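You operate a simulated robot arm through the tools that you are given. There is no shell and no other tool. Be economical: measure what you need, move in short steps, check, and stop when the job is done.

You run a simulated robot arm. Do the job below in one go: nothing can be reset, and whatever is moved stays where it is left.

Task
Put channel two back on the sheet, dust the panel, store the cloth.
Fine: orange cloth, then into the desk's top drawer, drawer shut; other pieces stay put.

Only the result counts: the job must be done as asked and must still hold three seconds after the hand-in. Knocking over, shifting, dropping, spilling or breaking anything else fails it. Flat cloth is picked up by pressing the open fingertips on it (5 to 10 N) and closing them slowly along it; thin cloth reads only 2 to 8 mm in the jaws.

Robot
A 7-joint arm with a two-finger parallel gripper on a trunk, on a base that drives. Base frame: it is fixed to the floor where the robot stands at the start and does not move with it; the origin is under the middle of the robot, x ahead of it, y to its left, z up. Lengths are in m, angles in rad, forces in N, time in s.
With the tool pointing down near the work surface it reaches from about 0.34 to 0.78 m from the robot's upright axis, wherever it stands. Its first joint turns from -2.897 to 2.897 rad. Places, roughly: face of the cream sheet [0.4, 0.2, 0.8]; dust on the panel [0.4, -0.2, 0.8]; middle desk drawer [-1, 0.9, 0.6]; inside of the middle desk drawer [-1, 0.9, 0.6]. Payload 3.91 kg.
The TCP is the grasp point between the finger pads, 0.03 m short of the fingertips. In the tool frame z runs along the fingers and y along their closing line. Largest opening 0.11 m; finger width 0.02, thickness 0.01; the body of the gripper, 0.048 by 0.112 m, starts 0.055 m behind the TCP.
Orientation is told as [roll, pitch, yaw] about the base's x, y, z axes, in that order, counted from this pose: with the fingers straight down and closing along the base's y, the tool's x points along the base's -x, its y along +y and its z along -z.

Tools
- The arm moves only by the tool jog_arm. Its argument "moves" is a list of rows, each an object of numbers (a shift or turn left out is 0, a gripper value left out holds the last): "fingers": the gripper command, from -1 (shut) to 1 (fully open), values between in proportion; "dx", "dy", "dz": the shift along the tool's x, y, z in units of 150 mm (1.0 is 150 mm); "ax", "ay", "az": the turn, a rotation vector about the tool's x, y, z in units of 120 degrees (1.0 is 120 degrees). In form: [{"fingers": .., "dx": .., "dy": .., "dz": .., "ax": .., "ay": .., "az": ..}, ...]. A call has 1 to 20 rows; each row is the pose to reach, as a shift and turn from the pose commanded when the call began, along the tool's axes at that moment. A call with a number of a shift or a turn outside -1 to 1 is refused whole. Rows are played at 5 a second. More than 0.05 m and 0.15 rad between two rows, or a gripper value outside its range, and nothing of the call is played. A pose out of reach is approached as far as the arm can. The call stops where the force on the tool passes 40 N (or 10 N more than at its start, if that is more) or the arm is blocked; 0.2 s more then pass. The fingers move at their own pace (about 0.153 m/s each) and stop on an object; they squeeze with about 32 N. The grip force told is the motor's: it shows also when the fingers shut on nothing. Time passes only in rows, and 0.2 s behind the last, so rows that repeat a pose let the fingers close. The reply holds the time, the measured pose of the TCP, the force on the tool along the base axes, the opening and the grip force, in the units named above and with some noise.
- Cameras (640 x 400 px; columns grow to the right, rows downward): "scene" is now at [-0.0173, 0.1805, 1.3992]; the picture's right is [0.43, -0.91, 0.00], its down [-0.78, -0.37, -0.50] and it looks along [0.45, 0.21, -0.87] (base axes); focal length 214 px, centre (320, 200). "wrist" rides on the gripper at [0.077, 0.007, -0.114] in the tool frame; the picture's right is [-0.09, 1.00, 0.00], its down [-0.80, -0.07, -0.59] and it looks along [-0.59, -0.05, 0.80] (tool axes); focal length 270 px, centre (320, 200). There is no depth. A picture from a camera that has moved, and an enlarged one, comes with that camera's place and axes in the base frame and with its lens.
- grab_frame(camera): a new picture of that camera. No time passes.
- slide_trunk(by): slides the trunk up (or, below 0, down) by that many m; the arm and the scene camera ride with it, the base frame stays. It gives what a move gives, with no picture.
- drive_base(legs): drives the robot by 1 to 6 legs, each [ahead, turn to the left] in m and rad, along the robot's own axes; the way and the turn of a leg run together, so that a leg with both is an arc; at most 1.5 m and 3.142 rad a leg. The arm and the cameras ride along, it lands a little off, and it stops where it bumps. It gives what a move gives.
- turn_head(pan, tilt): turns the head with the scene camera to pan (to the left, within 2.705 rad either way) and tilt (down, from -0.506 to 1.204), counted from straight ahead of the robot. It gives what a move gives.
- enlarge(camera, box): a new picture of the part [left, top, right, bottom] of that camera's present view, enlarged. No time passes.
- hand_in(): hands the job in; it is judged then, once.

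Go step by step. Nothing tells you exact positions but the pictures and the camera data: compare them with the known pose of the tool, close in by small moves and look again before you grip or let go. The budget is 120 turns and 82 pictures, counting those below and the enlarged ones. Unless the task says otherwise, let go and move clear before handing in, and close with one line.

The tools are called by a JSON object that holds its "fn" and its "kwargs". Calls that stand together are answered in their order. jog_arm: Moves the arm, as the interface text tells. Its arguments: {"type":"object","properties":{"moves":{"type":"array","items":{"type":"object","properties":{"fingers":{"type":"number"},"dx":{"type":"number"},"dy":{"type":"number"},"dz":{"type":"number"},"ax":{"type":"number"},"ay":{"type":"number"},"az":{"type":"number"}}}}},"required":["moves"]} The other tools are called the same way: slide_trunk (by) slides the trunk up or down; drive_base (legs) drives the base; turn_head (pan, tilt) turns the head that bears the scene camera; grab_frame (camera) takes a picture; enlarge (camera, box) takes an enlarged picture of a part of a camera's view; hand_in () hands the job in.

At the start:

```text
clock: 0.0
tcp_pos: [0.3436, 0.3441, 1.0614]
tool_rot: [0.0, 0.0, 0.0]
force: [-0.2, 0.0, 0.1]
width: 0.1101
gripper_force: 0.1
trunk travel left (down, up): [-0.4, 0.21]
robot x, y, heading: [0.0017, 0.0007, -0.0]
head pan, tilt: [0.44, 1.049]
```

scene: 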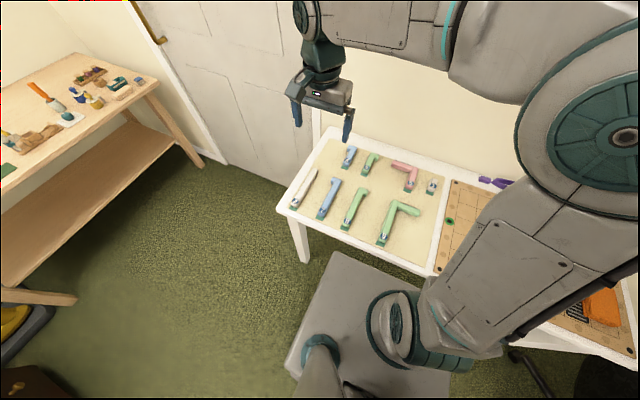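
wrist: 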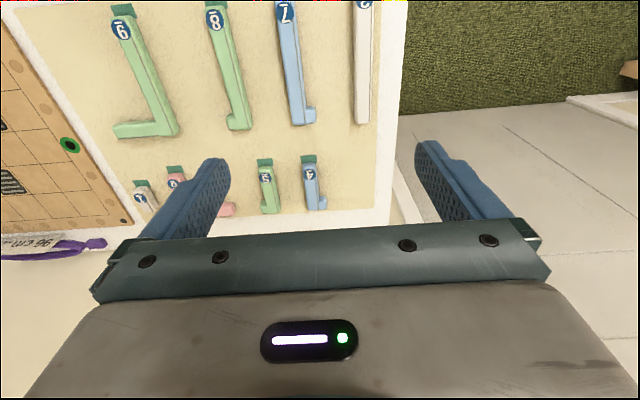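

I see a cream sheet with numbered channel pieces, a panel with an orange cloth on the right, and a workbench at the left. I'll look closer at the sheet and the panel.

{"fn": "enlarge", "kwargs": {"camera": "scene", "box": [270, 120, 470, 280]}}

{"fn": "turn_head", "kwargs": {"pan": -0.5, "tilt": 1.0}}

{"fn": "grab_frame", "kwargs": {"camera": "scene"}}

```text
2.50 times, centred on (370, 200) of scene
camera zoom: at [-0.0173, 0.1805, 1.3992], right [0.43, -0.91, 0.0], down [-0.78, -0.37, -0.5], along [0.45, 0.21, -0.87], focal length 536 px, centre (195, 200)
```

zoom: 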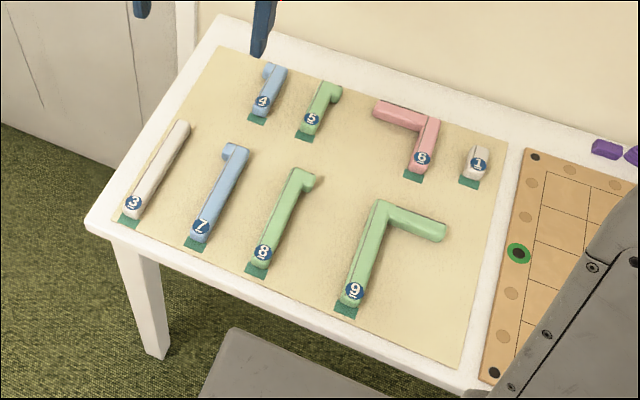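

```text
clock: 1.2
tcp_pos: [0.3459, 0.3446, 1.0617]
tool_rot: [0.0, 0.001, 0.002]
force: [-0.4, 0.3, 0.6]
width: 0.11
gripper_force: 0.0
trunk travel left (down, up): [-0.4, 0.21]
robot x, y, heading: [-0.0019, 0.0001, -0.0]
head pan, tilt: [-0.499, 1.0]
```

```text
78 pictures are left
camera scene: at [-0.0164, 0.1189, 1.4025], right [-0.48, -0.88, 0.0], down [-0.74, 0.4, -0.54], along [0.47, -0.26, -0.84], focal length 214 px, centre (320, 200)
```

scene: 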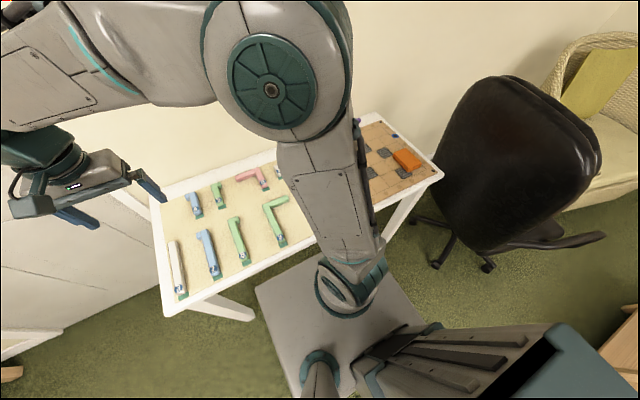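

Channel two is missing from the sheet. I'll look around the room for it.

{"fn": "turn_head", "kwargs": {"pan": 1.1, "tilt": 0.6}}

{"fn": "grab_frame", "kwargs": {"camera": "scene"}}

{"fn": "turn_head", "kwargs": {"pan": 2.2, "tilt": 0.6}}

{"fn": "grab_frame", "kwargs": {"camera": "scene"}}

{"fn": "turn_head", "kwargs": {"pan": -1.6, "tilt": 0.6}}

{"fn": "grab_frame", "kwargs": {"camera": "scene"}}

{"fn": "turn_head", "kwargs": {"pan": -2.6, "tilt": 0.6}}

{"fn": "grab_frame", "kwargs": {"camera": "scene"}}

```text
clock: 2.9
tcp_pos: [0.3445, 0.3447, 1.0605]
tool_rot: [0.001, 0.001, 0.0]
force: [-0.3, 0.3, -0.7]
width: 0.11
gripper_force: 0.0
trunk travel left (down, up): [-0.4, 0.21]
robot x, y, heading: [-0.0005, 0.005, 0.004]
head pan, tilt: [1.1, 0.6]
```

```text
77 pictures are left
camera scene: at [-0.0374, 0.2309, 1.4345], right [0.89, -0.45, 0.0], down [-0.26, -0.5, -0.82], along [0.38, 0.73, -0.57], focal length 214 px, centre (320, 200)
```

scene: 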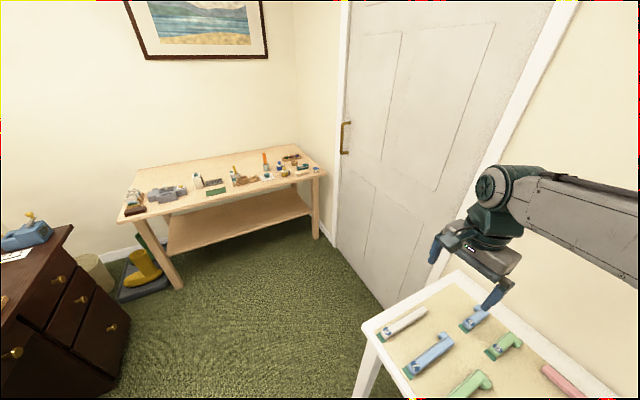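

```text
clock: 4.2
tcp_pos: [0.3443, 0.3437, 1.062]
tool_rot: [-0.001, 0.0, 0.002]
force: [-0.4, 0.1, -0.1]
width: 0.1099
gripper_force: 0.1
trunk travel left (down, up): [-0.4, 0.21]
robot x, y, heading: [-0.0001, -0.0002, 0.003]
head pan, tilt: [2.201, 0.6]
```

```text
76 pictures are left
camera scene: at [-0.1296, 0.2236, 1.4345], right [0.81, 0.59, 0.0], down [0.33, -0.46, -0.82], along [-0.49, 0.67, -0.57], focal length 214 px, centre (320, 200)
```

scene: 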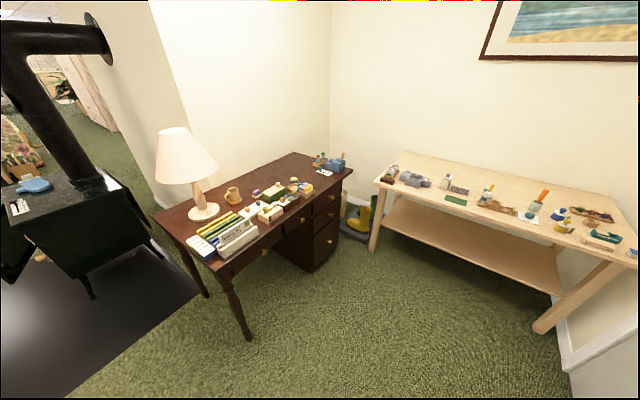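

```text
clock: 7.4
tcp_pos: [0.3449, 0.3427, 1.0611]
tool_rot: [0.001, 0.0, 0.003]
force: [0.0, 0.0, -0.2]
width: 0.1099
gripper_force: 0.0
trunk travel left (down, up): [-0.4, 0.21]
robot x, y, heading: [-0.0001, -0.0013, 0.004]
head pan, tilt: [-1.6, 0.6]
```

```text
75 pictures are left
camera scene: at [-0.0802, 0.0638, 1.4345], right [-1.0, 0.03, 0.0], down [0.02, 0.56, -0.83], along [-0.02, -0.82, -0.56], focal length 214 px, centre (320, 200)
```

scene: 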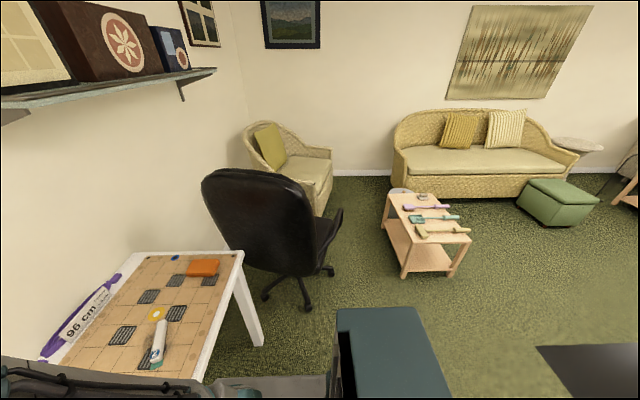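

```text
clock: 8.6
tcp_pos: [0.3449, 0.3439, 1.0616]
tool_rot: [0.001, 0.002, 0.0]
force: [-0.5, -0.4, -0.6]
width: 0.11
gripper_force: 0.0
trunk travel left (down, up): [-0.4, 0.21]
robot x, y, heading: [0.0008, -0.0034, -0.004]
head pan, tilt: [-2.601, 0.6]
```

```text
74 pictures are left
camera scene: at [-0.1533, 0.1066, 1.4345], right [-0.52, 0.86, 0.0], down [0.48, 0.29, -0.83], along [-0.71, -0.43, -0.56], focal length 214 px, centre (320, 200)
```

scene: 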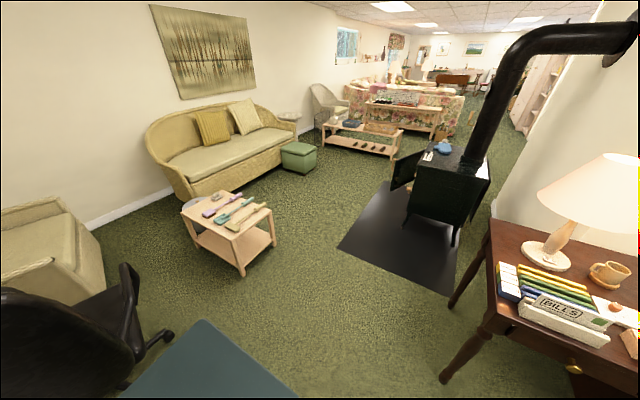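

The missing piece seems to be the white one on the panel, with the cloth further along. I'll look closer.

{"fn": "turn_head", "kwargs": {"pan": -1.3, "tilt": 0.9}}

{"fn": "enlarge", "kwargs": {"camera": "scene", "box": [160, 80, 400, 230]}}

{"fn": "grab_frame", "kwargs": {"camera": "scene"}}

```text
clock: 10.1
tcp_pos: [0.3449, 0.3454, 1.0617]
tool_rot: [0.001, 0.0, -0.001]
force: [0.3, -1.0, 0.5]
width: 0.1103
gripper_force: 0.0
trunk travel left (down, up): [-0.4, 0.21]
robot x, y, heading: [0.0026, 0.0001, -0.0]
head pan, tilt: [-1.3, 0.901]
```

```text
2.67 times, centred on (280, 155) of scene
camera zoom: at [-0.0574, 0.0794, 1.4097], right [-0.96, -0.27, 0.0], down [-0.21, 0.76, -0.62], along [0.17, -0.6, -0.78], focal length 572 px, centre (427, 320)
```

zoom: 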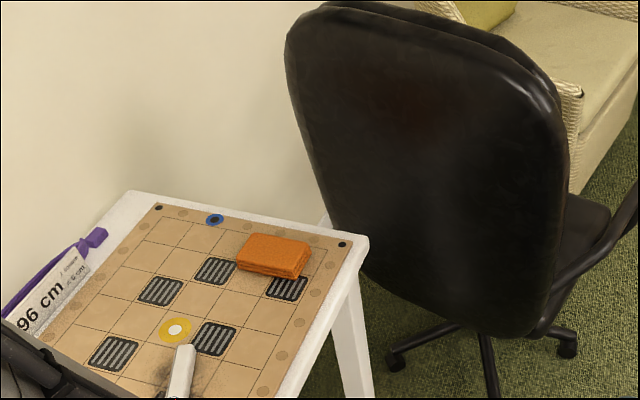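

```text
72 pictures are left
camera scene: at [-0.0574, 0.0794, 1.4097], right [-0.96, -0.27, 0.0], down [-0.21, 0.76, -0.62], along [0.17, -0.6, -0.78], focal length 214 px, centre (320, 200)
```

scene: 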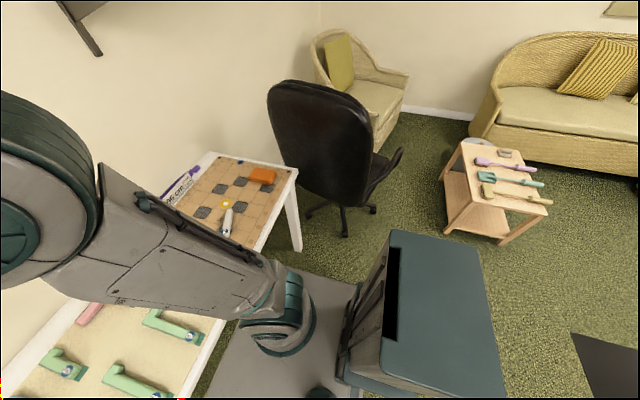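

The white piece lies on the panel at about (0.37, -0.23). I'll carry the arm over the sheet and look for the vacant outline on the way.

{"fn": "jog_arm", "kwargs": {"moves": [{"dy": -0.3}, {"dy": -0.6}, {"dy": -0.9}, {"dy": -0.9}]}}

{"fn": "grab_frame", "kwargs": {"camera": "wrist"}}

{"fn": "turn_head", "kwargs": {"pan": 0.44, "tilt": 1.049}}

{"fn": "enlarge", "kwargs": {"camera": "scene", "box": [280, 120, 380, 220]}}

{"fn": "enlarge", "kwargs": {"camera": "scene", "box": [360, 160, 480, 280]}}

```text
clock: 11.1
tcp_pos: [0.3449, 0.2076, 1.0618]
tool_rot: [0.001, 0.0, 0.001]
force: [-0.3, 0.0, 0.5]
width: 0.11
gripper_force: 0.0
trunk travel left (down, up): [-0.4, 0.21]
robot x, y, heading: [-0.003, -0.0026, -0.004]
head pan, tilt: [-1.3, 0.901]
```

```text
71 pictures are left
camera wrist: at [0.2684, 0.213, 1.176], right [0.09, 1.0, 0.0], down [0.8, -0.07, 0.59], along [0.59, -0.05, -0.8], focal length 270 px, centre (320, 200)
```

wrist: 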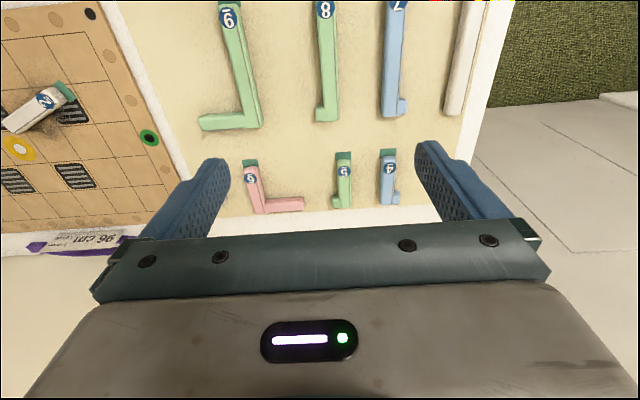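

```text
clock: 12.9
tcp_pos: [0.3451, 0.2079, 1.0631]
tool_rot: [0.0, 0.0, 0.001]
force: [0.0, 0.1, -0.4]
width: 0.1102
gripper_force: 0.0
trunk travel left (down, up): [-0.4, 0.21]
robot x, y, heading: [-0.0023, 0.0018, 0.002]
head pan, tilt: [0.44, 1.049]
```

```text
4.00 times, centred on (330, 170) of scene
camera zoom: at [-0.0174, 0.1804, 1.3992], right [0.43, -0.91, 0.0], down [-0.78, -0.37, -0.5], along [0.45, 0.21, -0.87], focal length 858 px, centre (280, 320)
```

zoom: 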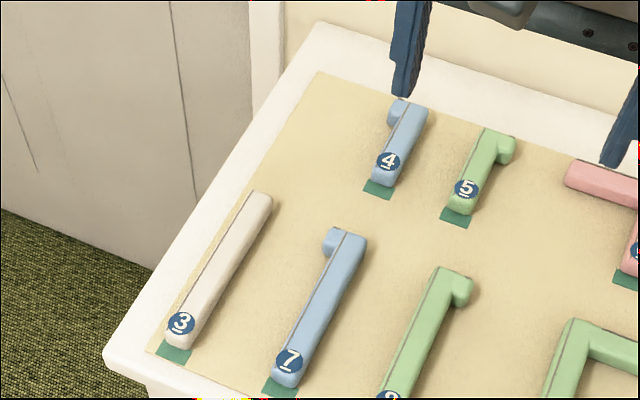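

```text
3.33 times, centred on (420, 220) of scene
camera zoom: at [-0.0174, 0.1804, 1.3992], right [0.43, -0.91, 0.0], down [-0.78, -0.37, -0.5], along [0.45, 0.21, -0.87], focal length 715 px, centre (-13, 133)
```

zoom: 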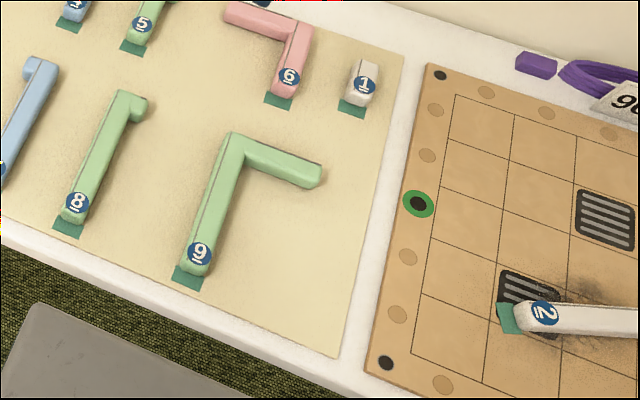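

The green tab belongs to each piece. I'll search the sheet for a faint outline of piece two.

{"fn": "enlarge", "kwargs": {"camera": "wrist", "box": [340, 0, 520, 210]}}

{"fn": "enlarge", "kwargs": {"camera": "wrist", "box": [110, 0, 300, 180]}}

{"fn": "enlarge", "kwargs": {"camera": "scene", "box": [370, 190, 450, 280]}}

{"fn": "enlarge", "kwargs": {"camera": "scene", "box": [340, 140, 420, 190]}}

```text
1.90 times, centred on (430, 105) of wrist
camera zoom: at [0.2685, 0.2137, 1.176], right [0.09, 1.0, 0.0], down [0.8, -0.07, 0.59], along [0.59, -0.05, -0.8], focal length 515 px, centre (110, 381)
```

zoom: 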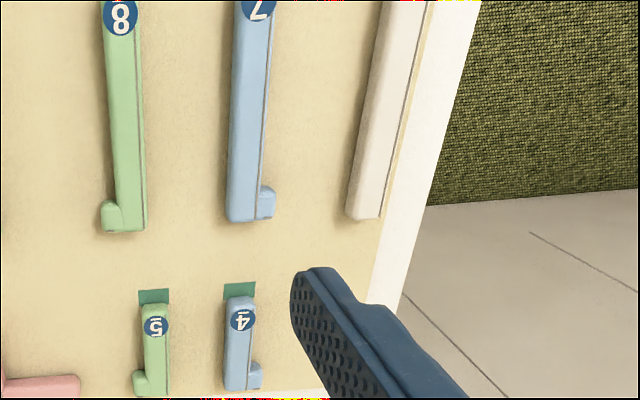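

```text
2.22 times, centred on (205, 90) of wrist
camera zoom: at [0.2685, 0.2137, 1.176], right [0.09, 1.0, 0.0], down [0.8, -0.07, 0.59], along [0.59, -0.05, -0.8], focal length 601 px, centre (576, 444)
```

zoom: 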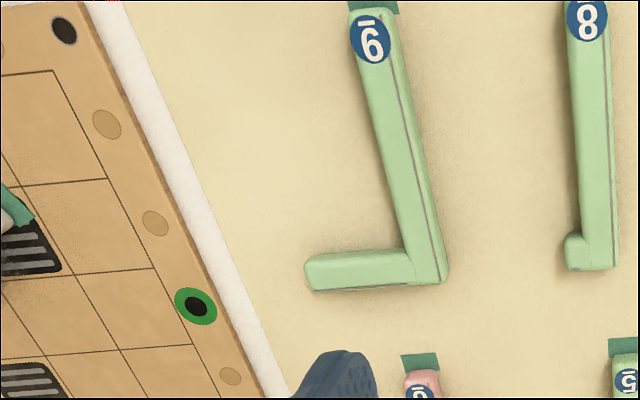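

```text
4.44 times, centred on (410, 235) of scene
camera zoom: at [-0.0174, 0.1804, 1.3992], right [0.43, -0.91, 0.0], down [-0.78, -0.37, -0.5], along [0.45, 0.21, -0.87], focal length 953 px, centre (-80, 44)
```

zoom: 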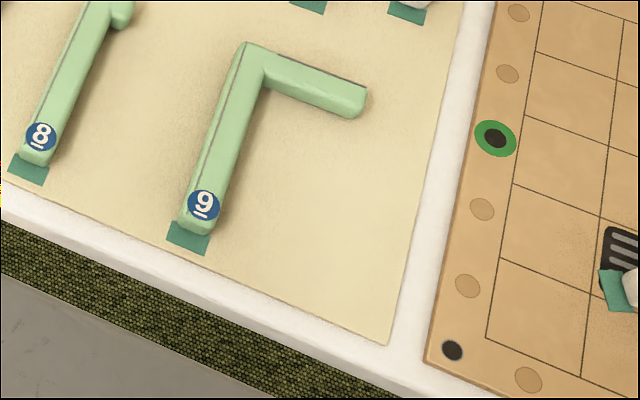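

```text
8.00 times, centred on (380, 165) of scene
camera zoom: at [-0.0174, 0.1804, 1.3992], right [0.43, -0.91, 0.0], down [-0.78, -0.37, -0.5], along [0.45, 0.21, -0.87], focal length 1716 px, centre (-160, 480)
```

zoom: 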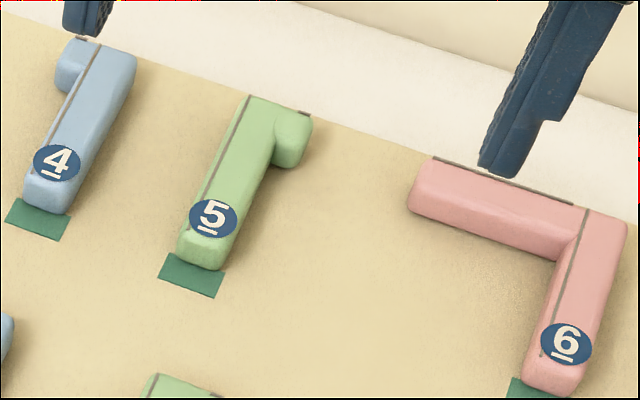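

I find no outline, but there is a free slot in the far-left corner above 3, in line with the other tabs. Next I'll inspect piece 2 and the dust.

{"fn": "jog_arm", "kwargs": {"moves": [{"dy": -0.33}, {"dy": -0.66}, {"dy": -0.99}]}}

{"fn": "jog_arm", "kwargs": {"moves": [{"dy": -0.33}, {"dy": -0.66}, {"dy": -0.99}, {"dy": -0.99}]}}

{"fn": "grab_frame", "kwargs": {"camera": "wrist"}}

{"fn": "turn_head", "kwargs": {"pan": 0.0, "tilt": 1.1}}

{"fn": "grab_frame", "kwargs": {"camera": "scene"}}

```text
clock: 13.7
tcp_pos: [0.3436, 0.0567, 1.0603]
tool_rot: [-0.001, 0.001, 0.001]
force: [0.2, 0.4, 0.3]
width: 0.1102
gripper_force: 0.1
trunk travel left (down, up): [-0.4, 0.21]
robot x, y, heading: [-0.0016, 0.0012, 0.001]
head pan, tilt: [0.44, 1.049]
```

```text
clock: 14.7
tcp_pos: [0.3449, -0.089, 1.062]
tool_rot: [-0.002, 0.001, -0.001]
force: [-0.4, -0.3, 0.4]
width: 0.11
gripper_force: 0.0
trunk travel left (down, up): [-0.4, 0.21]
robot x, y, heading: [-0.0007, 0.0001, 0.0]
head pan, tilt: [0.44, 1.049]
```

```text
64 pictures are left
camera wrist: at [0.2686, -0.0834, 1.1758], right [0.09, 1.0, 0.0], down [0.8, -0.07, 0.59], along [0.59, -0.05, -0.8], focal length 270 px, centre (320, 200)
```

wrist: 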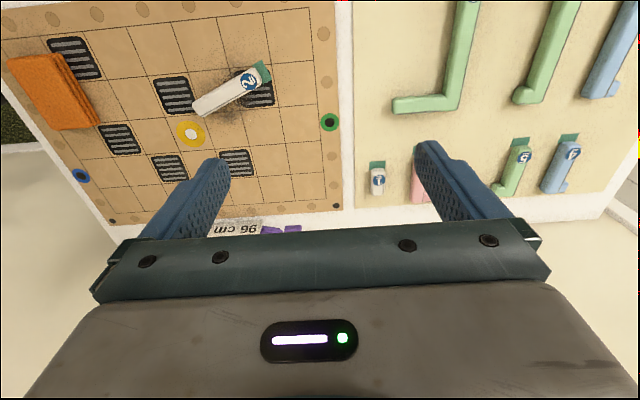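

```text
clock: 15.6
tcp_pos: [0.3448, -0.0887, 1.0615]
tool_rot: [0.0, -0.001, -0.001]
force: [0.2, -0.4, 0.1]
width: 0.1103
gripper_force: 0.0
trunk travel left (down, up): [-0.4, 0.21]
robot x, y, heading: [-0.002, 0.0009, 0.002]
head pan, tilt: [0.0, 1.1]
```

```text
63 pictures are left
camera scene: at [-0.0145, 0.152, 1.3959], right [0.0, -1.0, 0.0], down [-0.89, 0.0, -0.45], along [0.45, 0.0, -0.89], focal length 214 px, centre (320, 200)
```

scene: 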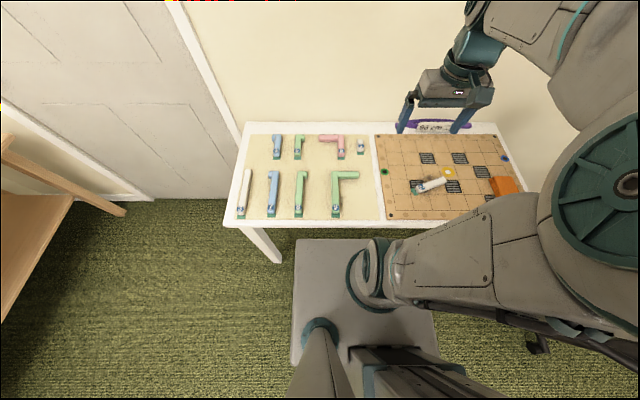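

This is a clear overhead view. I'll enlarge both halves.

{"fn": "enlarge", "kwargs": {"camera": "scene", "box": [370, 120, 530, 220]}}

{"fn": "enlarge", "kwargs": {"camera": "scene", "box": [225, 120, 385, 220]}}

{"fn": "enlarge", "kwargs": {"camera": "wrist", "box": [120, 40, 300, 150]}}

```text
4.00 times, centred on (450, 170) of scene
camera zoom: at [-0.0145, 0.152, 1.3959], right [0.0, -1.0, 0.0], down [-0.89, 0.0, -0.45], along [0.45, 0.0, -0.89], focal length 858 px, centre (-200, 320)
```

zoom: 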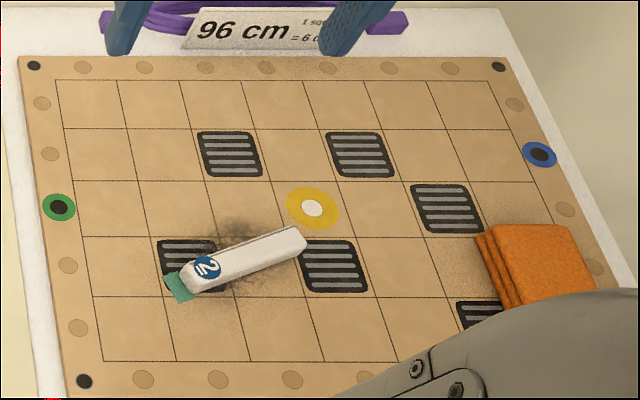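

```text
4.00 times, centred on (305, 170) of scene
camera zoom: at [-0.0145, 0.152, 1.3959], right [0.0, -1.0, 0.0], down [-0.89, 0.0, -0.45], along [0.45, 0.0, -0.89], focal length 858 px, centre (380, 320)
```

zoom: 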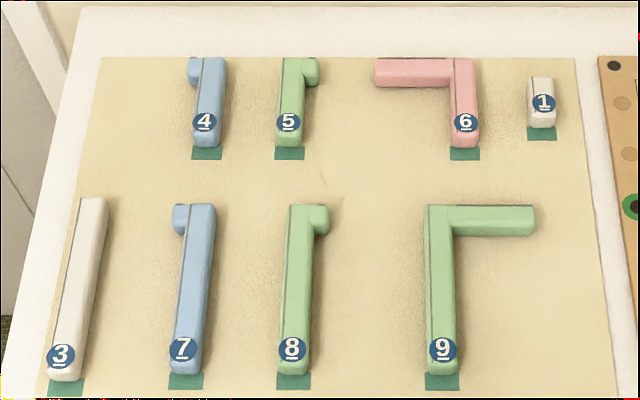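

```text
3.56 times, centred on (210, 95) of wrist
camera zoom: at [0.2686, -0.0826, 1.1759], right [0.09, 1.0, 0.0], down [0.8, -0.07, 0.59], along [0.59, -0.05, -0.8], focal length 961 px, centre (711, 573)
```

zoom: 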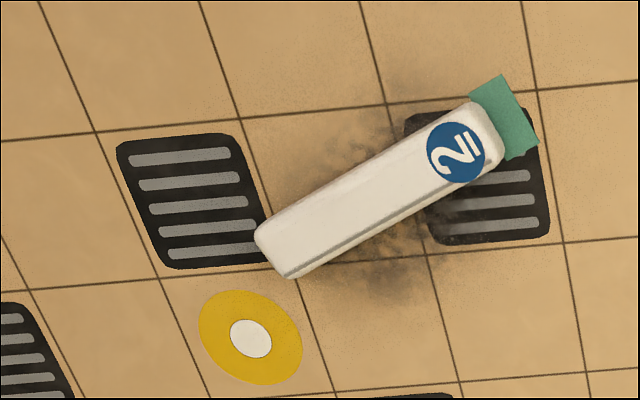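

Piece 2 is centred near (0.354, -0.222), about 0.11 m long, with its axis about 20° off the y axis. I'll align the gripper across it and drop to an intermediate height.

{"fn": "jog_arm", "kwargs": {"moves": [{"dy": -0.089, "dx": -0.007, "dz": 0.1, "az": 0.0583}, {"dy": -0.177, "dx": -0.014, "dz": 0.2, "az": 0.1167}, {"dy": -0.266, "dx": -0.02, "dz": 0.3, "az": 0.175}, {"dy": -0.355, "dx": -0.027, "dz": 0.4, "az": 0.233}, {"dy": -0.443, "dx": -0.034, "dz": 0.5, "az": 0.2917}, {"dy": -0.532, "dx": -0.04, "dz": 0.6, "az": 0.35}, {"dy": -0.621, "dx": -0.047, "dz": 0.7, "az": 0.408}, {"dy": -0.71, "dx": -0.054, "dz": 0.8, "az": 0.4667}, {"dy": -0.798, "dx": -0.06, "dz": 0.9, "az": 0.525}, {"dy": -0.887, "dx": -0.067, "dz": 1.0, "az": 0.583}, {"dy": -0.887, "dx": -0.067, "dz": 1.0, "az": 0.583, "fingers": 0}]}}

{"fn": "grab_frame", "kwargs": {"camera": "wrist"}}

{"fn": "enlarge", "kwargs": {"camera": "scene", "box": [370, 120, 530, 220]}}

```text
clock: 17.9
tcp_pos: [0.3529, -0.2206, 0.9091]
tool_rot: [0.0, 0.0, -1.225]
force: [-1.2, -0.1, 0.0]
width: 0.055
gripper_force: 0.1
trunk travel left (down, up): [-0.4, 0.21]
robot x, y, heading: [-0.0012, -0.0036, -0.003]
head pan, tilt: [0.0, 1.1]
```

```text
59 pictures are left
camera wrist: at [0.334, -0.1473, 1.0235], right [0.97, 0.26, 0.0], down [0.21, -0.78, 0.59], along [0.15, -0.57, -0.8], focal length 270 px, centre (320, 200)
```

wrist: 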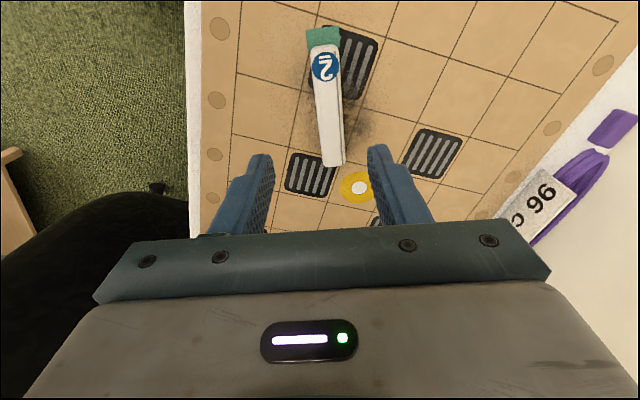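

```text
4.00 times, centred on (450, 170) of scene
camera zoom: at [-0.0143, 0.1518, 1.3959], right [0.0, -1.0, 0.0], down [-0.89, 0.0, -0.45], along [0.45, 0.0, -0.89], focal length 858 px, centre (-200, 320)
```

zoom: 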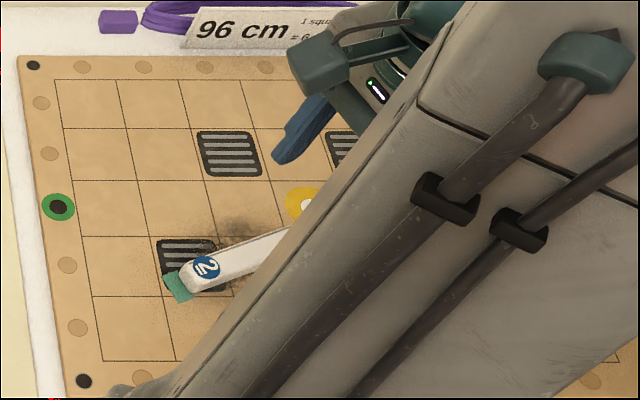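

The piece centre now reads about (0.361, -0.222), so the tool is some 8 mm off. I'll correct and descend part way.

{"fn": "jog_arm", "kwargs": {"moves": [{"dx": -0.024, "dy": 0.048, "az": -0.015}, {"dx": -0.024, "dy": 0.048, "az": -0.015, "dz": 0.2}, {"dx": -0.024, "dy": 0.048, "az": -0.015, "dz": 0.4}, {"dx": -0.024, "dy": 0.048, "az": -0.015, "dz": 0.6}]}}

{"fn": "grab_frame", "kwargs": {"camera": "wrist"}}

```text
clock: 18.9
tcp_pos: [0.3622, -0.2225, 0.8182]
tool_rot: [0.0, -0.001, -1.19]
force: [0.5, 0.2, -0.3]
width: 0.055
gripper_force: 0.1
trunk travel left (down, up): [-0.4, 0.21]
robot x, y, heading: [0.0001, -0.0014, 0.001]
head pan, tilt: [0.0, 1.1]
```

```text
57 pictures are left
camera wrist: at [0.3403, -0.1498, 0.9335], right [0.96, 0.29, 0.0], down [0.23, -0.77, 0.59], along [0.17, -0.57, -0.8], focal length 270 px, centre (320, 200)
```

wrist: 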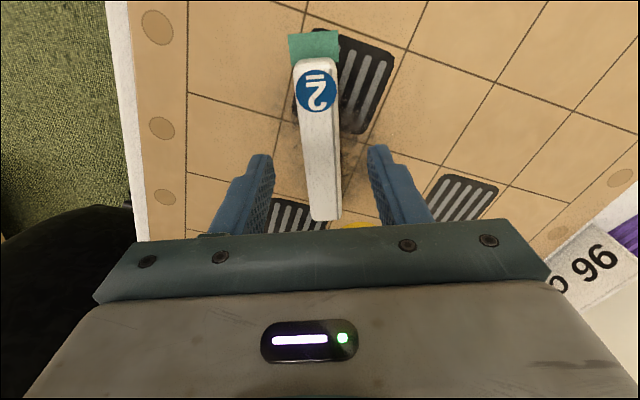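

The piece sits between the fingers. I'll descend the last bit and close.

{"fn": "jog_arm", "kwargs": {"moves": [{"dz": 0.04}, {"dz": 0.08}, {"dz": 0.12}, {"dz": 0.12}]}}

{"fn": "grab_frame", "kwargs": {"camera": "wrist"}}

```text
clock: 19.9
tcp_pos: [0.3621, -0.2219, 0.8032]
tool_rot: [-0.001, 0.001, -1.189]
force: [0.5, -0.6, 0.3]
width: 0.055
gripper_force: 0.0
trunk travel left (down, up): [-0.4, 0.21]
robot x, y, heading: [0.0043, -0.0009, 0.002]
head pan, tilt: [0.0, 1.1]
```

```text
56 pictures are left
camera wrist: at [0.3404, -0.1496, 0.9166], right [0.96, 0.29, 0.0], down [0.23, -0.77, 0.59], along [0.17, -0.57, -0.8], focal length 270 px, centre (320, 200)
```

wrist: 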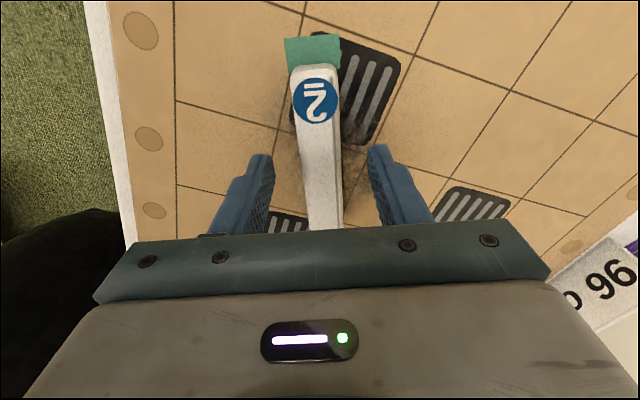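

{"fn": "jog_arm", "kwargs": {"moves": [{"dz": 0.03}, {"dz": 0.03, "fingers": -0.3}, {"dz": 0.03, "fingers": -0.6}, {"dz": 0.03, "fingers": -0.7}, {"dz": 0.03, "fingers": -0.7}]}}

```text
clock: 21.1
tcp_pos: [0.3631, -0.2228, 0.7979]
tool_rot: [0.0, 0.001, -1.189]
force: [0.7, -0.5, -0.9]
width: 0.0228
gripper_force: 31.9
trunk travel left (down, up): [-0.4, 0.21]
robot x, y, heading: [-0.0002, 0.0009, -0.003]
head pan, tilt: [0.0, 1.1]
```

Gripped at 22.8 mm. I'll lift.

{"fn": "jog_arm", "kwargs": {"moves": [{"dz": -0.1}, {"dz": -0.3}, {"dz": -0.5}, {"dz": -0.75}, {"dz": -0.95}]}}

{"fn": "grab_frame", "kwargs": {"camera": "wrist"}}

```text
clock: 22.4
tcp_pos: [0.3619, -0.2228, 0.9418]
tool_rot: [0.0, 0.001, -1.189]
force: [0.2, 0.8, 0.5]
width: 0.0166
gripper_force: 0.0
trunk travel left (down, up): [-0.4, 0.21]
robot x, y, heading: [-0.0041, 0.0015, 0.005]
head pan, tilt: [0.0, 1.1]
```

```text
55 pictures are left
camera wrist: at [0.3402, -0.1492, 1.0556], right [0.96, 0.29, 0.0], down [0.23, -0.77, 0.59], along [0.17, -0.57, -0.8], focal length 270 px, centre (320, 200)
```

wrist: 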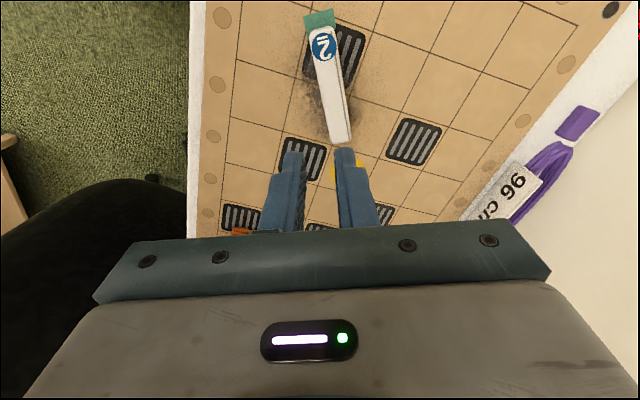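

The piece slipped out and swung slightly; its centre is now about (0.371, -0.214). I'll realign with the fingers open and go deeper this time.

{"fn": "jog_arm", "kwargs": {"moves": [{"fingers": 0.1}, {"dx": 0.027, "dy": 0.076, "az": -0.0645}, {"dx": 0.027, "dy": 0.076, "az": -0.0645, "dz": 0.25}, {"dx": 0.027, "dy": 0.076, "az": -0.0645, "dz": 0.5}, {"dx": 0.027, "dy": 0.076, "az": -0.0645, "dz": 0.75}, {"dx": 0.027, "dy": 0.076, "az": -0.0645, "dz": 0.85}]}}

{"fn": "grab_frame", "kwargs": {"camera": "wrist"}}

```text
clock: 23.8
tcp_pos: [0.3713, -0.2142, 0.8131]
tool_rot: [0.0, 0.0, -1.056]
force: [-0.5, -0.1, -0.5]
width: 0.0604
gripper_force: 0.1
trunk travel left (down, up): [-0.4, 0.21]
robot x, y, heading: [0.0036, 0.003, 0.002]
head pan, tilt: [0.0, 1.1]
```

```text
54 pictures are left
camera wrist: at [0.3392, -0.1458, 0.9276], right [0.91, 0.41, 0.0], down [0.33, -0.73, 0.59], along [0.25, -0.54, -0.8], focal length 270 px, centre (320, 200)
```

wrist: 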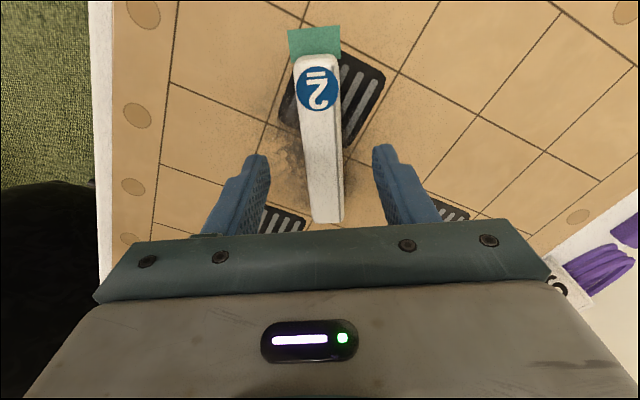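

Well aligned. I'll go down to light contact.

{"fn": "jog_arm", "kwargs": {"moves": [{"dz": 0.05}, {"dz": 0.09}, {"dz": 0.12}, {"dz": 0.135}, {"dz": 0.135}]}}

```text
clock: 24.9
tcp_pos: [0.3726, -0.214, 0.793]
tool_rot: [0.0, 0.0, -1.055]
force: [0.3, 0.3, -0.2]
width: 0.0604
gripper_force: 0.1
trunk travel left (down, up): [-0.4, 0.21]
robot x, y, heading: [0.0015, -0.0005, -0.006]
head pan, tilt: [0.0, 1.1]
```

{"fn": "jog_arm", "kwargs": {"moves": [{"dz": 0.013}, {"dz": 0.026}, {"dz": 0.026}]}}

```text
clock: 25.8
tcp_pos: [0.3716, -0.2139, 0.7894]
tool_rot: [-0.001, -0.001, -1.054]
force: [0.3, 0.4, 0.5]
width: 0.0603
gripper_force: 0.0
trunk travel left (down, up): [-0.4, 0.21]
robot x, y, heading: [0.002, -0.001, -0.001]
head pan, tilt: [0.0, 1.1]
```

Still no contact at tip height 0.759, so the panel is thin. I'll close here with full command.

{"fn": "jog_arm", "kwargs": {"moves": [{"fingers": -0.4}, {"fingers": -0.7}, {"fingers": -1}, {"fingers": -1}, {"fingers": -1}]}}

{"fn": "jog_arm", "kwargs": {"moves": [{"dz": -0.05}, {"dz": -0.1}, {"dz": -0.2}, {"dz": -0.3}, {"dz": -0.3}]}}

{"fn": "grab_frame", "kwargs": {"camera": "wrist"}}

```text
clock: 26.9
tcp_pos: [0.3724, -0.215, 0.7889]
tool_rot: [0.001, -0.001, -1.052]
force: [0.7, -0.2, 0.2]
width: 0.0229
gripper_force: 32.2
trunk travel left (down, up): [-0.4, 0.21]
robot x, y, heading: [-0.0016, -0.0013, -0.002]
head pan, tilt: [0.0, 1.1]
```

```text
clock: 28.1
tcp_pos: [0.3709, -0.2139, 0.836]
tool_rot: [0.0, -0.001, -1.056]
force: [-0.7, 0.3, -0.3]
width: 0.0227
gripper_force: 32.1
trunk travel left (down, up): [-0.4, 0.21]
robot x, y, heading: [-0.0011, -0.001, -0.004]
head pan, tilt: [0.0, 1.1]
```

```text
53 pictures are left
camera wrist: at [0.3411, -0.1446, 0.9496], right [0.91, 0.41, 0.0], down [0.33, -0.73, 0.59], along [0.25, -0.54, -0.8], focal length 270 px, centre (320, 200)
```

wrist: 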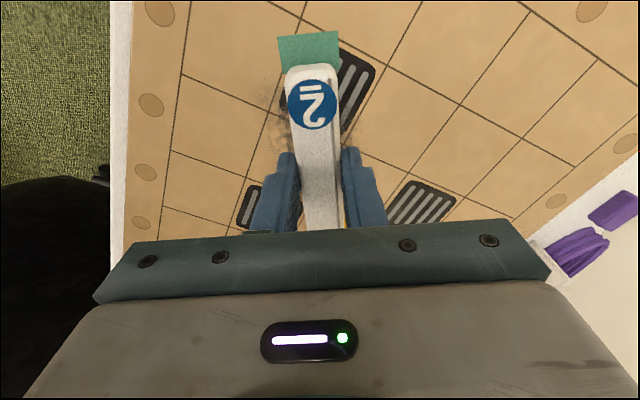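

Held now. I'll lift and turn it so the label end faces the robot.

{"fn": "jog_arm", "kwargs": {"moves": [{"dz": -0.1, "az": -0.063}, {"dz": -0.2, "az": -0.126}, {"dz": -0.3, "az": -0.189}, {"dz": -0.4, "az": -0.252}, {"dz": -0.5, "az": -0.315}, {"dz": -0.6, "az": -0.378}, {"dz": -0.7, "az": -0.441}, {"dz": -0.8, "az": -0.504}, {"dz": -0.8, "az": -0.504}]}}

{"fn": "jog_arm", "kwargs": {"moves": [{"dy": 0.25, "dx": -0.05}, {"dy": 0.5, "dx": -0.1}, {"dy": 0.75, "dx": -0.15}, {"dy": 1.0, "dx": -0.2}]}}

{"fn": "jog_arm", "kwargs": {"moves": [{"dy": 0.25, "dx": -0.08}, {"dy": 0.5, "dx": -0.16}, {"dy": 0.75, "dx": -0.24}, {"dy": 1.0, "dx": -0.32}]}}

{"fn": "jog_arm", "kwargs": {"moves": [{"dy": 0.25, "dx": -0.08}, {"dy": 0.5, "dx": -0.16}, {"dy": 0.75, "dx": -0.24}, {"dy": 1.0, "dx": -0.32}]}}

{"fn": "jog_arm", "kwargs": {"moves": [{"dy": 0.25, "dx": -0.06}, {"dy": 0.5, "dx": -0.12}, {"dy": 0.75, "dx": -0.18}, {"dy": 0.88, "dx": -0.23}, {"dy": 0.88, "dx": -0.23}]}}

{"fn": "grab_frame", "kwargs": {"camera": "scene"}}

{"fn": "grab_frame", "kwargs": {"camera": "wrist"}}

```text
clock: 30.1
tcp_pos: [0.3714, -0.2146, 0.9543]
tool_rot: [0.0, -0.001, 0.002]
force: [-0.6, -0.1, -0.5]
width: 0.023
gripper_force: 32.2
trunk travel left (down, up): [-0.4, 0.21]
robot x, y, heading: [-0.0016, 0.0006, 0.001]
head pan, tilt: [0.0, 1.1]
```

```text
clock: 31.1
tcp_pos: [0.4019, -0.0643, 0.9526]
tool_rot: [0.0, -0.001, -0.001]
force: [0.0, -0.4, -0.5]
width: 0.0227
gripper_force: 32.0
trunk travel left (down, up): [-0.4, 0.21]
robot x, y, heading: [0.0008, 0.0027, 0.002]
head pan, tilt: [0.0, 1.1]
```

```text
clock: 32.1
tcp_pos: [0.4486, 0.087, 0.9536]
tool_rot: [0.001, -0.001, 0.002]
force: [0.1, 0.3, -0.4]
width: 0.0228
gripper_force: 31.7
trunk travel left (down, up): [-0.4, 0.21]
robot x, y, heading: [-0.0001, -0.0012, -0.001]
head pan, tilt: [0.0, 1.1]
```

```text
clock: 33.1
tcp_pos: [0.4964, 0.2379, 0.9537]
tool_rot: [-0.001, 0.001, 0.001]
force: [-0.7, -0.4, -0.1]
width: 0.0228
gripper_force: 31.5
trunk travel left (down, up): [-0.4, 0.21]
robot x, y, heading: [0.0007, 0.0022, 0.003]
head pan, tilt: [0.0, 1.1]
```

```text
clock: 34.4
tcp_pos: [0.5328, 0.3683, 0.9541]
tool_rot: [-0.001, 0.0, 0.001]
force: [-0.2, 0.2, 0.1]
width: 0.023
gripper_force: 32.8
trunk travel left (down, up): [-0.4, 0.21]
robot x, y, heading: [-0.0008, -0.0031, 0.003]
head pan, tilt: [0.0, 1.1]
```

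```text
52 pictures are left
camera scene: at [-0.0143, 0.1523, 1.3959], right [0.0, -1.0, 0.0], down [-0.89, 0.0, -0.45], along [0.45, 0.0, -0.89], focal length 214 px, centre (320, 200)
```

scene: 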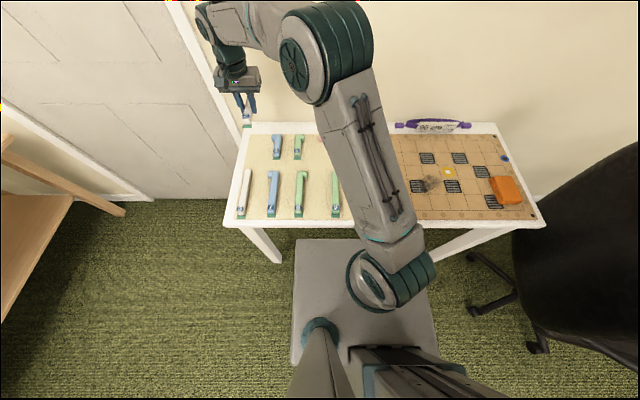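

```text
51 pictures are left
camera wrist: at [0.4561, 0.3744, 1.0678], right [0.09, 1.0, 0.0], down [0.8, -0.07, 0.59], along [0.59, -0.05, -0.8], focal length 270 px, centre (320, 200)
```

wrist: 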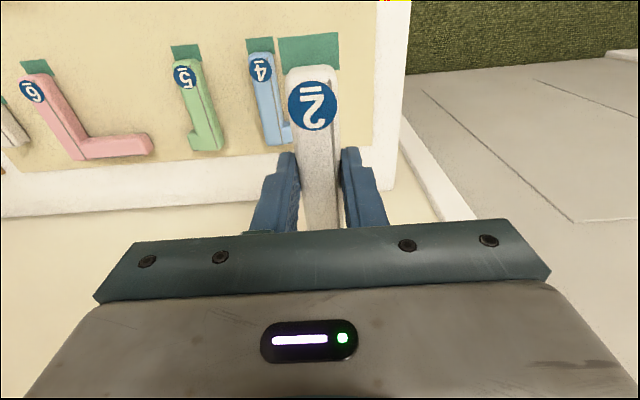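

It clears piece 4 and the edges. I'll shift 12 mm left and descend.

{"fn": "jog_arm", "kwargs": {"moves": [{"dy": 0.08}, {"dy": 0.08, "dz": 0.25}, {"dy": 0.08, "dz": 0.5}, {"dy": 0.08, "dz": 0.75}, {"dy": 0.08, "dz": 0.95}, {"dy": 0.08, "dz": 0.95}]}}

{"fn": "grab_frame", "kwargs": {"camera": "wrist"}}

{"fn": "enlarge", "kwargs": {"camera": "scene", "box": [225, 90, 385, 190]}}

```text
clock: 35.8
tcp_pos: [0.5331, 0.3818, 0.8095]
tool_rot: [0.001, 0.0, 0.001]
force: [-0.1, -0.3, -0.9]
width: 0.023
gripper_force: 32.1
trunk travel left (down, up): [-0.4, 0.21]
robot x, y, heading: [-0.0039, 0.0002, -0.005]
head pan, tilt: [0.0, 1.1]
```

```text
50 pictures are left
camera wrist: at [0.4557, 0.3865, 0.9243], right [0.09, 1.0, 0.0], down [0.8, -0.07, 0.59], along [0.59, -0.05, -0.8], focal length 270 px, centre (320, 200)
```

wrist: 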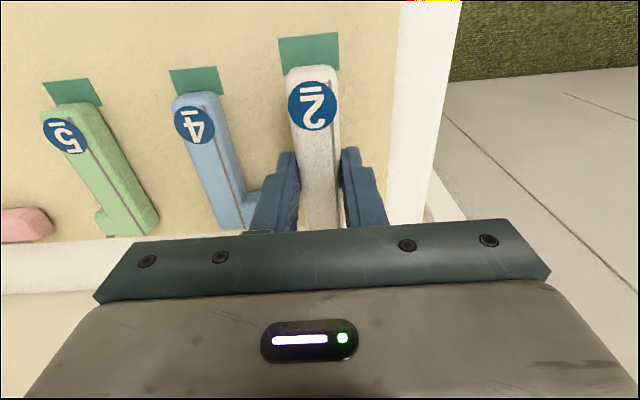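

```text
4.00 times, centred on (305, 140) of scene
camera zoom: at [-0.0142, 0.1523, 1.3959], right [0.0, -1.0, 0.0], down [-0.89, 0.0, -0.45], along [0.45, 0.0, -0.89], focal length 858 px, centre (380, 440)
```

zoom: 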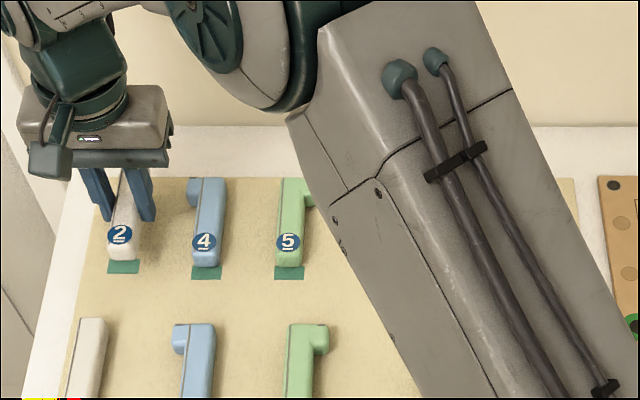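

It lines up beautifully with 4 and 5. I'll lower to contact.

{"fn": "jog_arm", "kwargs": {"moves": [{"dz": 0.04}, {"dz": 0.08}, {"dz": 0.11}, {"dz": 0.13}, {"dz": 0.13}]}}

```text
clock: 37.0
tcp_pos: [0.5302, 0.3812, 0.7918]
tool_rot: [0.0, 0.001, 0.002]
force: [0.2, 0.1, -0.8]
width: 0.0229
gripper_force: 32.3
trunk travel left (down, up): [-0.4, 0.21]
robot x, y, heading: [-0.0004, 0.0001, -0.004]
head pan, tilt: [0.0, 1.1]
```

{"fn": "jog_arm", "kwargs": {"moves": [{"dz": 0.008}, {"dz": 0.016}, {"dz": 0.022}, {"dz": 0.022}]}}

```text
clock: 38.0
tcp_pos: [0.5311, 0.3795, 0.7899]
tool_rot: [0.0, 0.0, 0.001]
force: [0.0, -0.3, -0.4]
width: 0.0228
gripper_force: 31.9
trunk travel left (down, up): [-0.4, 0.21]
robot x, y, heading: [0.0003, -0.0025, -0.003]
head pan, tilt: [0.0, 1.1]
```

{"fn": "jog_arm", "kwargs": {"moves": [{"dz": 0.007}, {"dz": 0.014}, {"dz": 0.014}]}}

{"fn": "jog_arm", "kwargs": {"moves": [{"dz": 0.007}, {"dz": 0.014}, {"dz": 0.014}]}}

```text
clock: 38.8
tcp_pos: [0.5302, 0.3808, 0.7867]
tool_rot: [0.0, 0.001, -0.001]
force: [0.7, 0.2, 0.3]
width: 0.0225
gripper_force: 31.8
trunk travel left (down, up): [-0.4, 0.21]
robot x, y, heading: [0.0009, -0.0004, 0.002]
head pan, tilt: [0.0, 1.1]
```

```text
clock: 39.5
tcp_pos: [0.532, 0.3798, 0.7857]
tool_rot: [0.002, -0.002, -0.001]
force: [0.6, 0.9, 4.2]
width: 0.0228
gripper_force: 31.6
trunk travel left (down, up): [-0.4, 0.21]
robot x, y, heading: [0.0007, -0.0014, -0.003]
head pan, tilt: [0.0, 1.1]
```

Contact at 4 N. I'll open modestly and lift off.

{"fn": "jog_arm", "kwargs": {"moves": [{"fingers": -0.45}, {"fingers": -0.3}, {"fingers": -0.3}, {"fingers": -0.3, "dz": -0.1}, {"fingers": -0.3, "dz": -0.3}, {"fingers": -0.3, "dz": -0.6}, {"fingers": -0.3, "dz": -0.9}]}}

{"fn": "enlarge", "kwargs": {"camera": "scene", "box": [225, 90, 385, 190]}}

```text
clock: 41.1
tcp_pos: [0.5302, 0.378, 0.9209]
tool_rot: [0.0, 0.001, -0.001]
force: [0.7, -0.7, -0.1]
width: 0.0386
gripper_force: 0.1
trunk travel left (down, up): [-0.4, 0.21]
robot x, y, heading: [0.0008, -0.0025, 0.001]
head pan, tilt: [0.0, 1.1]
```

```text
4.00 times, centred on (305, 140) of scene
camera zoom: at [-0.0145, 0.1521, 1.3958], right [0.0, -1.0, 0.0], down [-0.89, 0.0, -0.45], along [0.45, 0.0, -0.89], focal length 858 px, centre (380, 440)
```

zoom: 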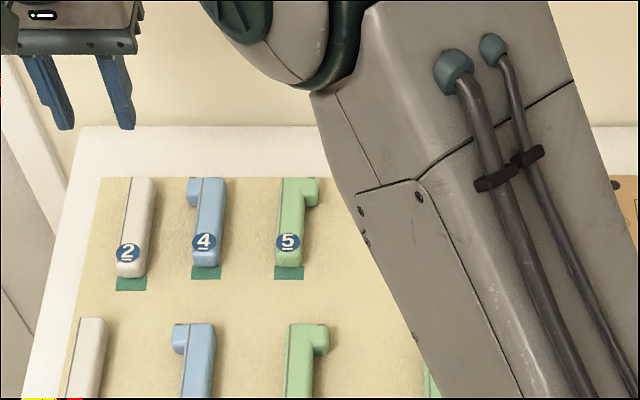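

Piece 2 is in place, aligned with its neighbours. Now I'll swing back towards the panel for the cloth.

{"fn": "jog_arm", "kwargs": {"moves": [{"dy": -0.25, "dx": 0.06, "dz": -0.15}, {"dy": -0.5, "dx": 0.12, "dz": -0.3}, {"dy": -0.75, "dx": 0.18, "dz": -0.45}, {"dy": -1.0, "dx": 0.24, "dz": -0.6}]}}

{"fn": "jog_arm", "kwargs": {"moves": [{"dy": -0.25, "dx": 0.08}, {"dy": -0.5, "dx": 0.16}, {"dy": -0.75, "dx": 0.24}, {"dy": -1.0, "dx": 0.32}]}}

{"fn": "jog_arm", "kwargs": {"moves": [{"dy": -0.25, "dx": 0.08}, {"dy": -0.5, "dx": 0.16}, {"dy": -0.75, "dx": 0.24}, {"dy": -1.0, "dx": 0.32}]}}

{"fn": "jog_arm", "kwargs": {"moves": [{"dy": -0.25}, {"dy": -0.5}, {"dy": -0.75}, {"dy": -1.0}]}}

{"fn": "jog_arm", "kwargs": {"moves": [{"dy": -0.25, "dx": 0.05}, {"dy": -0.5, "dx": 0.1}, {"dy": -0.75, "dx": 0.15}, {"dy": -1.0, "dx": 0.2}, {"dy": -1.0, "dx": 0.2, "fingers": 1}]}}

{"fn": "grab_frame", "kwargs": {"camera": "wrist"}}

{"fn": "enlarge", "kwargs": {"camera": "scene", "box": [380, 100, 640, 260]}}

```text
clock: 42.1
tcp_pos: [0.4954, 0.2293, 1.0105]
tool_rot: [-0.001, 0.001, 0.001]
force: [0.3, -0.1, 0.8]
width: 0.0384
gripper_force: 0.1
trunk travel left (down, up): [-0.4, 0.21]
robot x, y, heading: [-0.0004, -0.0034, 0.001]
head pan, tilt: [0.0, 1.1]
```

```text
clock: 43.1
tcp_pos: [0.446, 0.0826, 1.0091]
tool_rot: [0.0, -0.003, 0.001]
force: [0.4, 0.0, 0.0]
width: 0.0387
gripper_force: 0.1
trunk travel left (down, up): [-0.4, 0.21]
robot x, y, heading: [0.0028, 0.0018, -0.001]
head pan, tilt: [0.0, 1.1]
```

```text
clock: 44.1
tcp_pos: [0.401, -0.0693, 1.0115]
tool_rot: [0.001, -0.001, 0.002]
force: [0.6, -0.4, -0.1]
width: 0.0387
gripper_force: 0.0
trunk travel left (down, up): [-0.4, 0.21]
robot x, y, heading: [0.0016, 0.002, -0.001]
head pan, tilt: [0.0, 1.1]
```

```text
clock: 45.1
tcp_pos: [0.4008, -0.2208, 1.0109]
tool_rot: [0.001, 0.0, 0.0]
force: [0.6, -0.1, 0.1]
width: 0.0385
gripper_force: 0.1
trunk travel left (down, up): [-0.4, 0.21]
robot x, y, heading: [-0.0007, 0.001, -0.002]
head pan, tilt: [0.0, 1.1]
```

```text
clock: 46.4
tcp_pos: [0.3691, -0.3721, 1.0092]
tool_rot: [0.002, 0.0, 0.001]
force: [-0.2, -0.5, -1.2]
width: 0.11
gripper_force: 0.1
trunk travel left (down, up): [-0.4, 0.21]
robot x, y, heading: [0.0034, -0.0026, 0.001]
head pan, tilt: [0.0, 1.1]
```

```text
47 pictures are left
camera wrist: at [0.2933, -0.3665, 1.1237], right [0.09, 1.0, 0.0], down [0.8, -0.07, 0.59], along [0.59, -0.05, -0.8], focal length 270 px, centre (320, 200)
```

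wrist: 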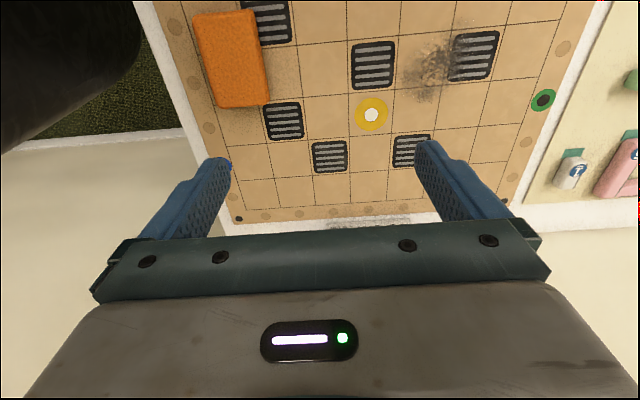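

```text
2.46 times, centred on (510, 180) of scene
camera zoom: at [-0.0144, 0.1516, 1.3959], right [0.0, -1.0, 0.0], down [-0.89, 0.0, -0.45], along [0.45, 0.0, -0.89], focal length 528 px, centre (-148, 249)
```

zoom: 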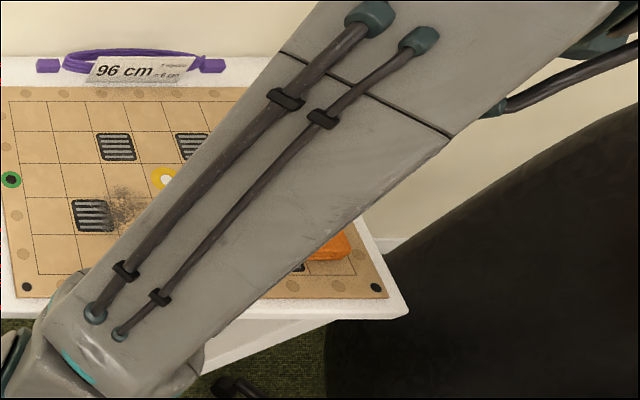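

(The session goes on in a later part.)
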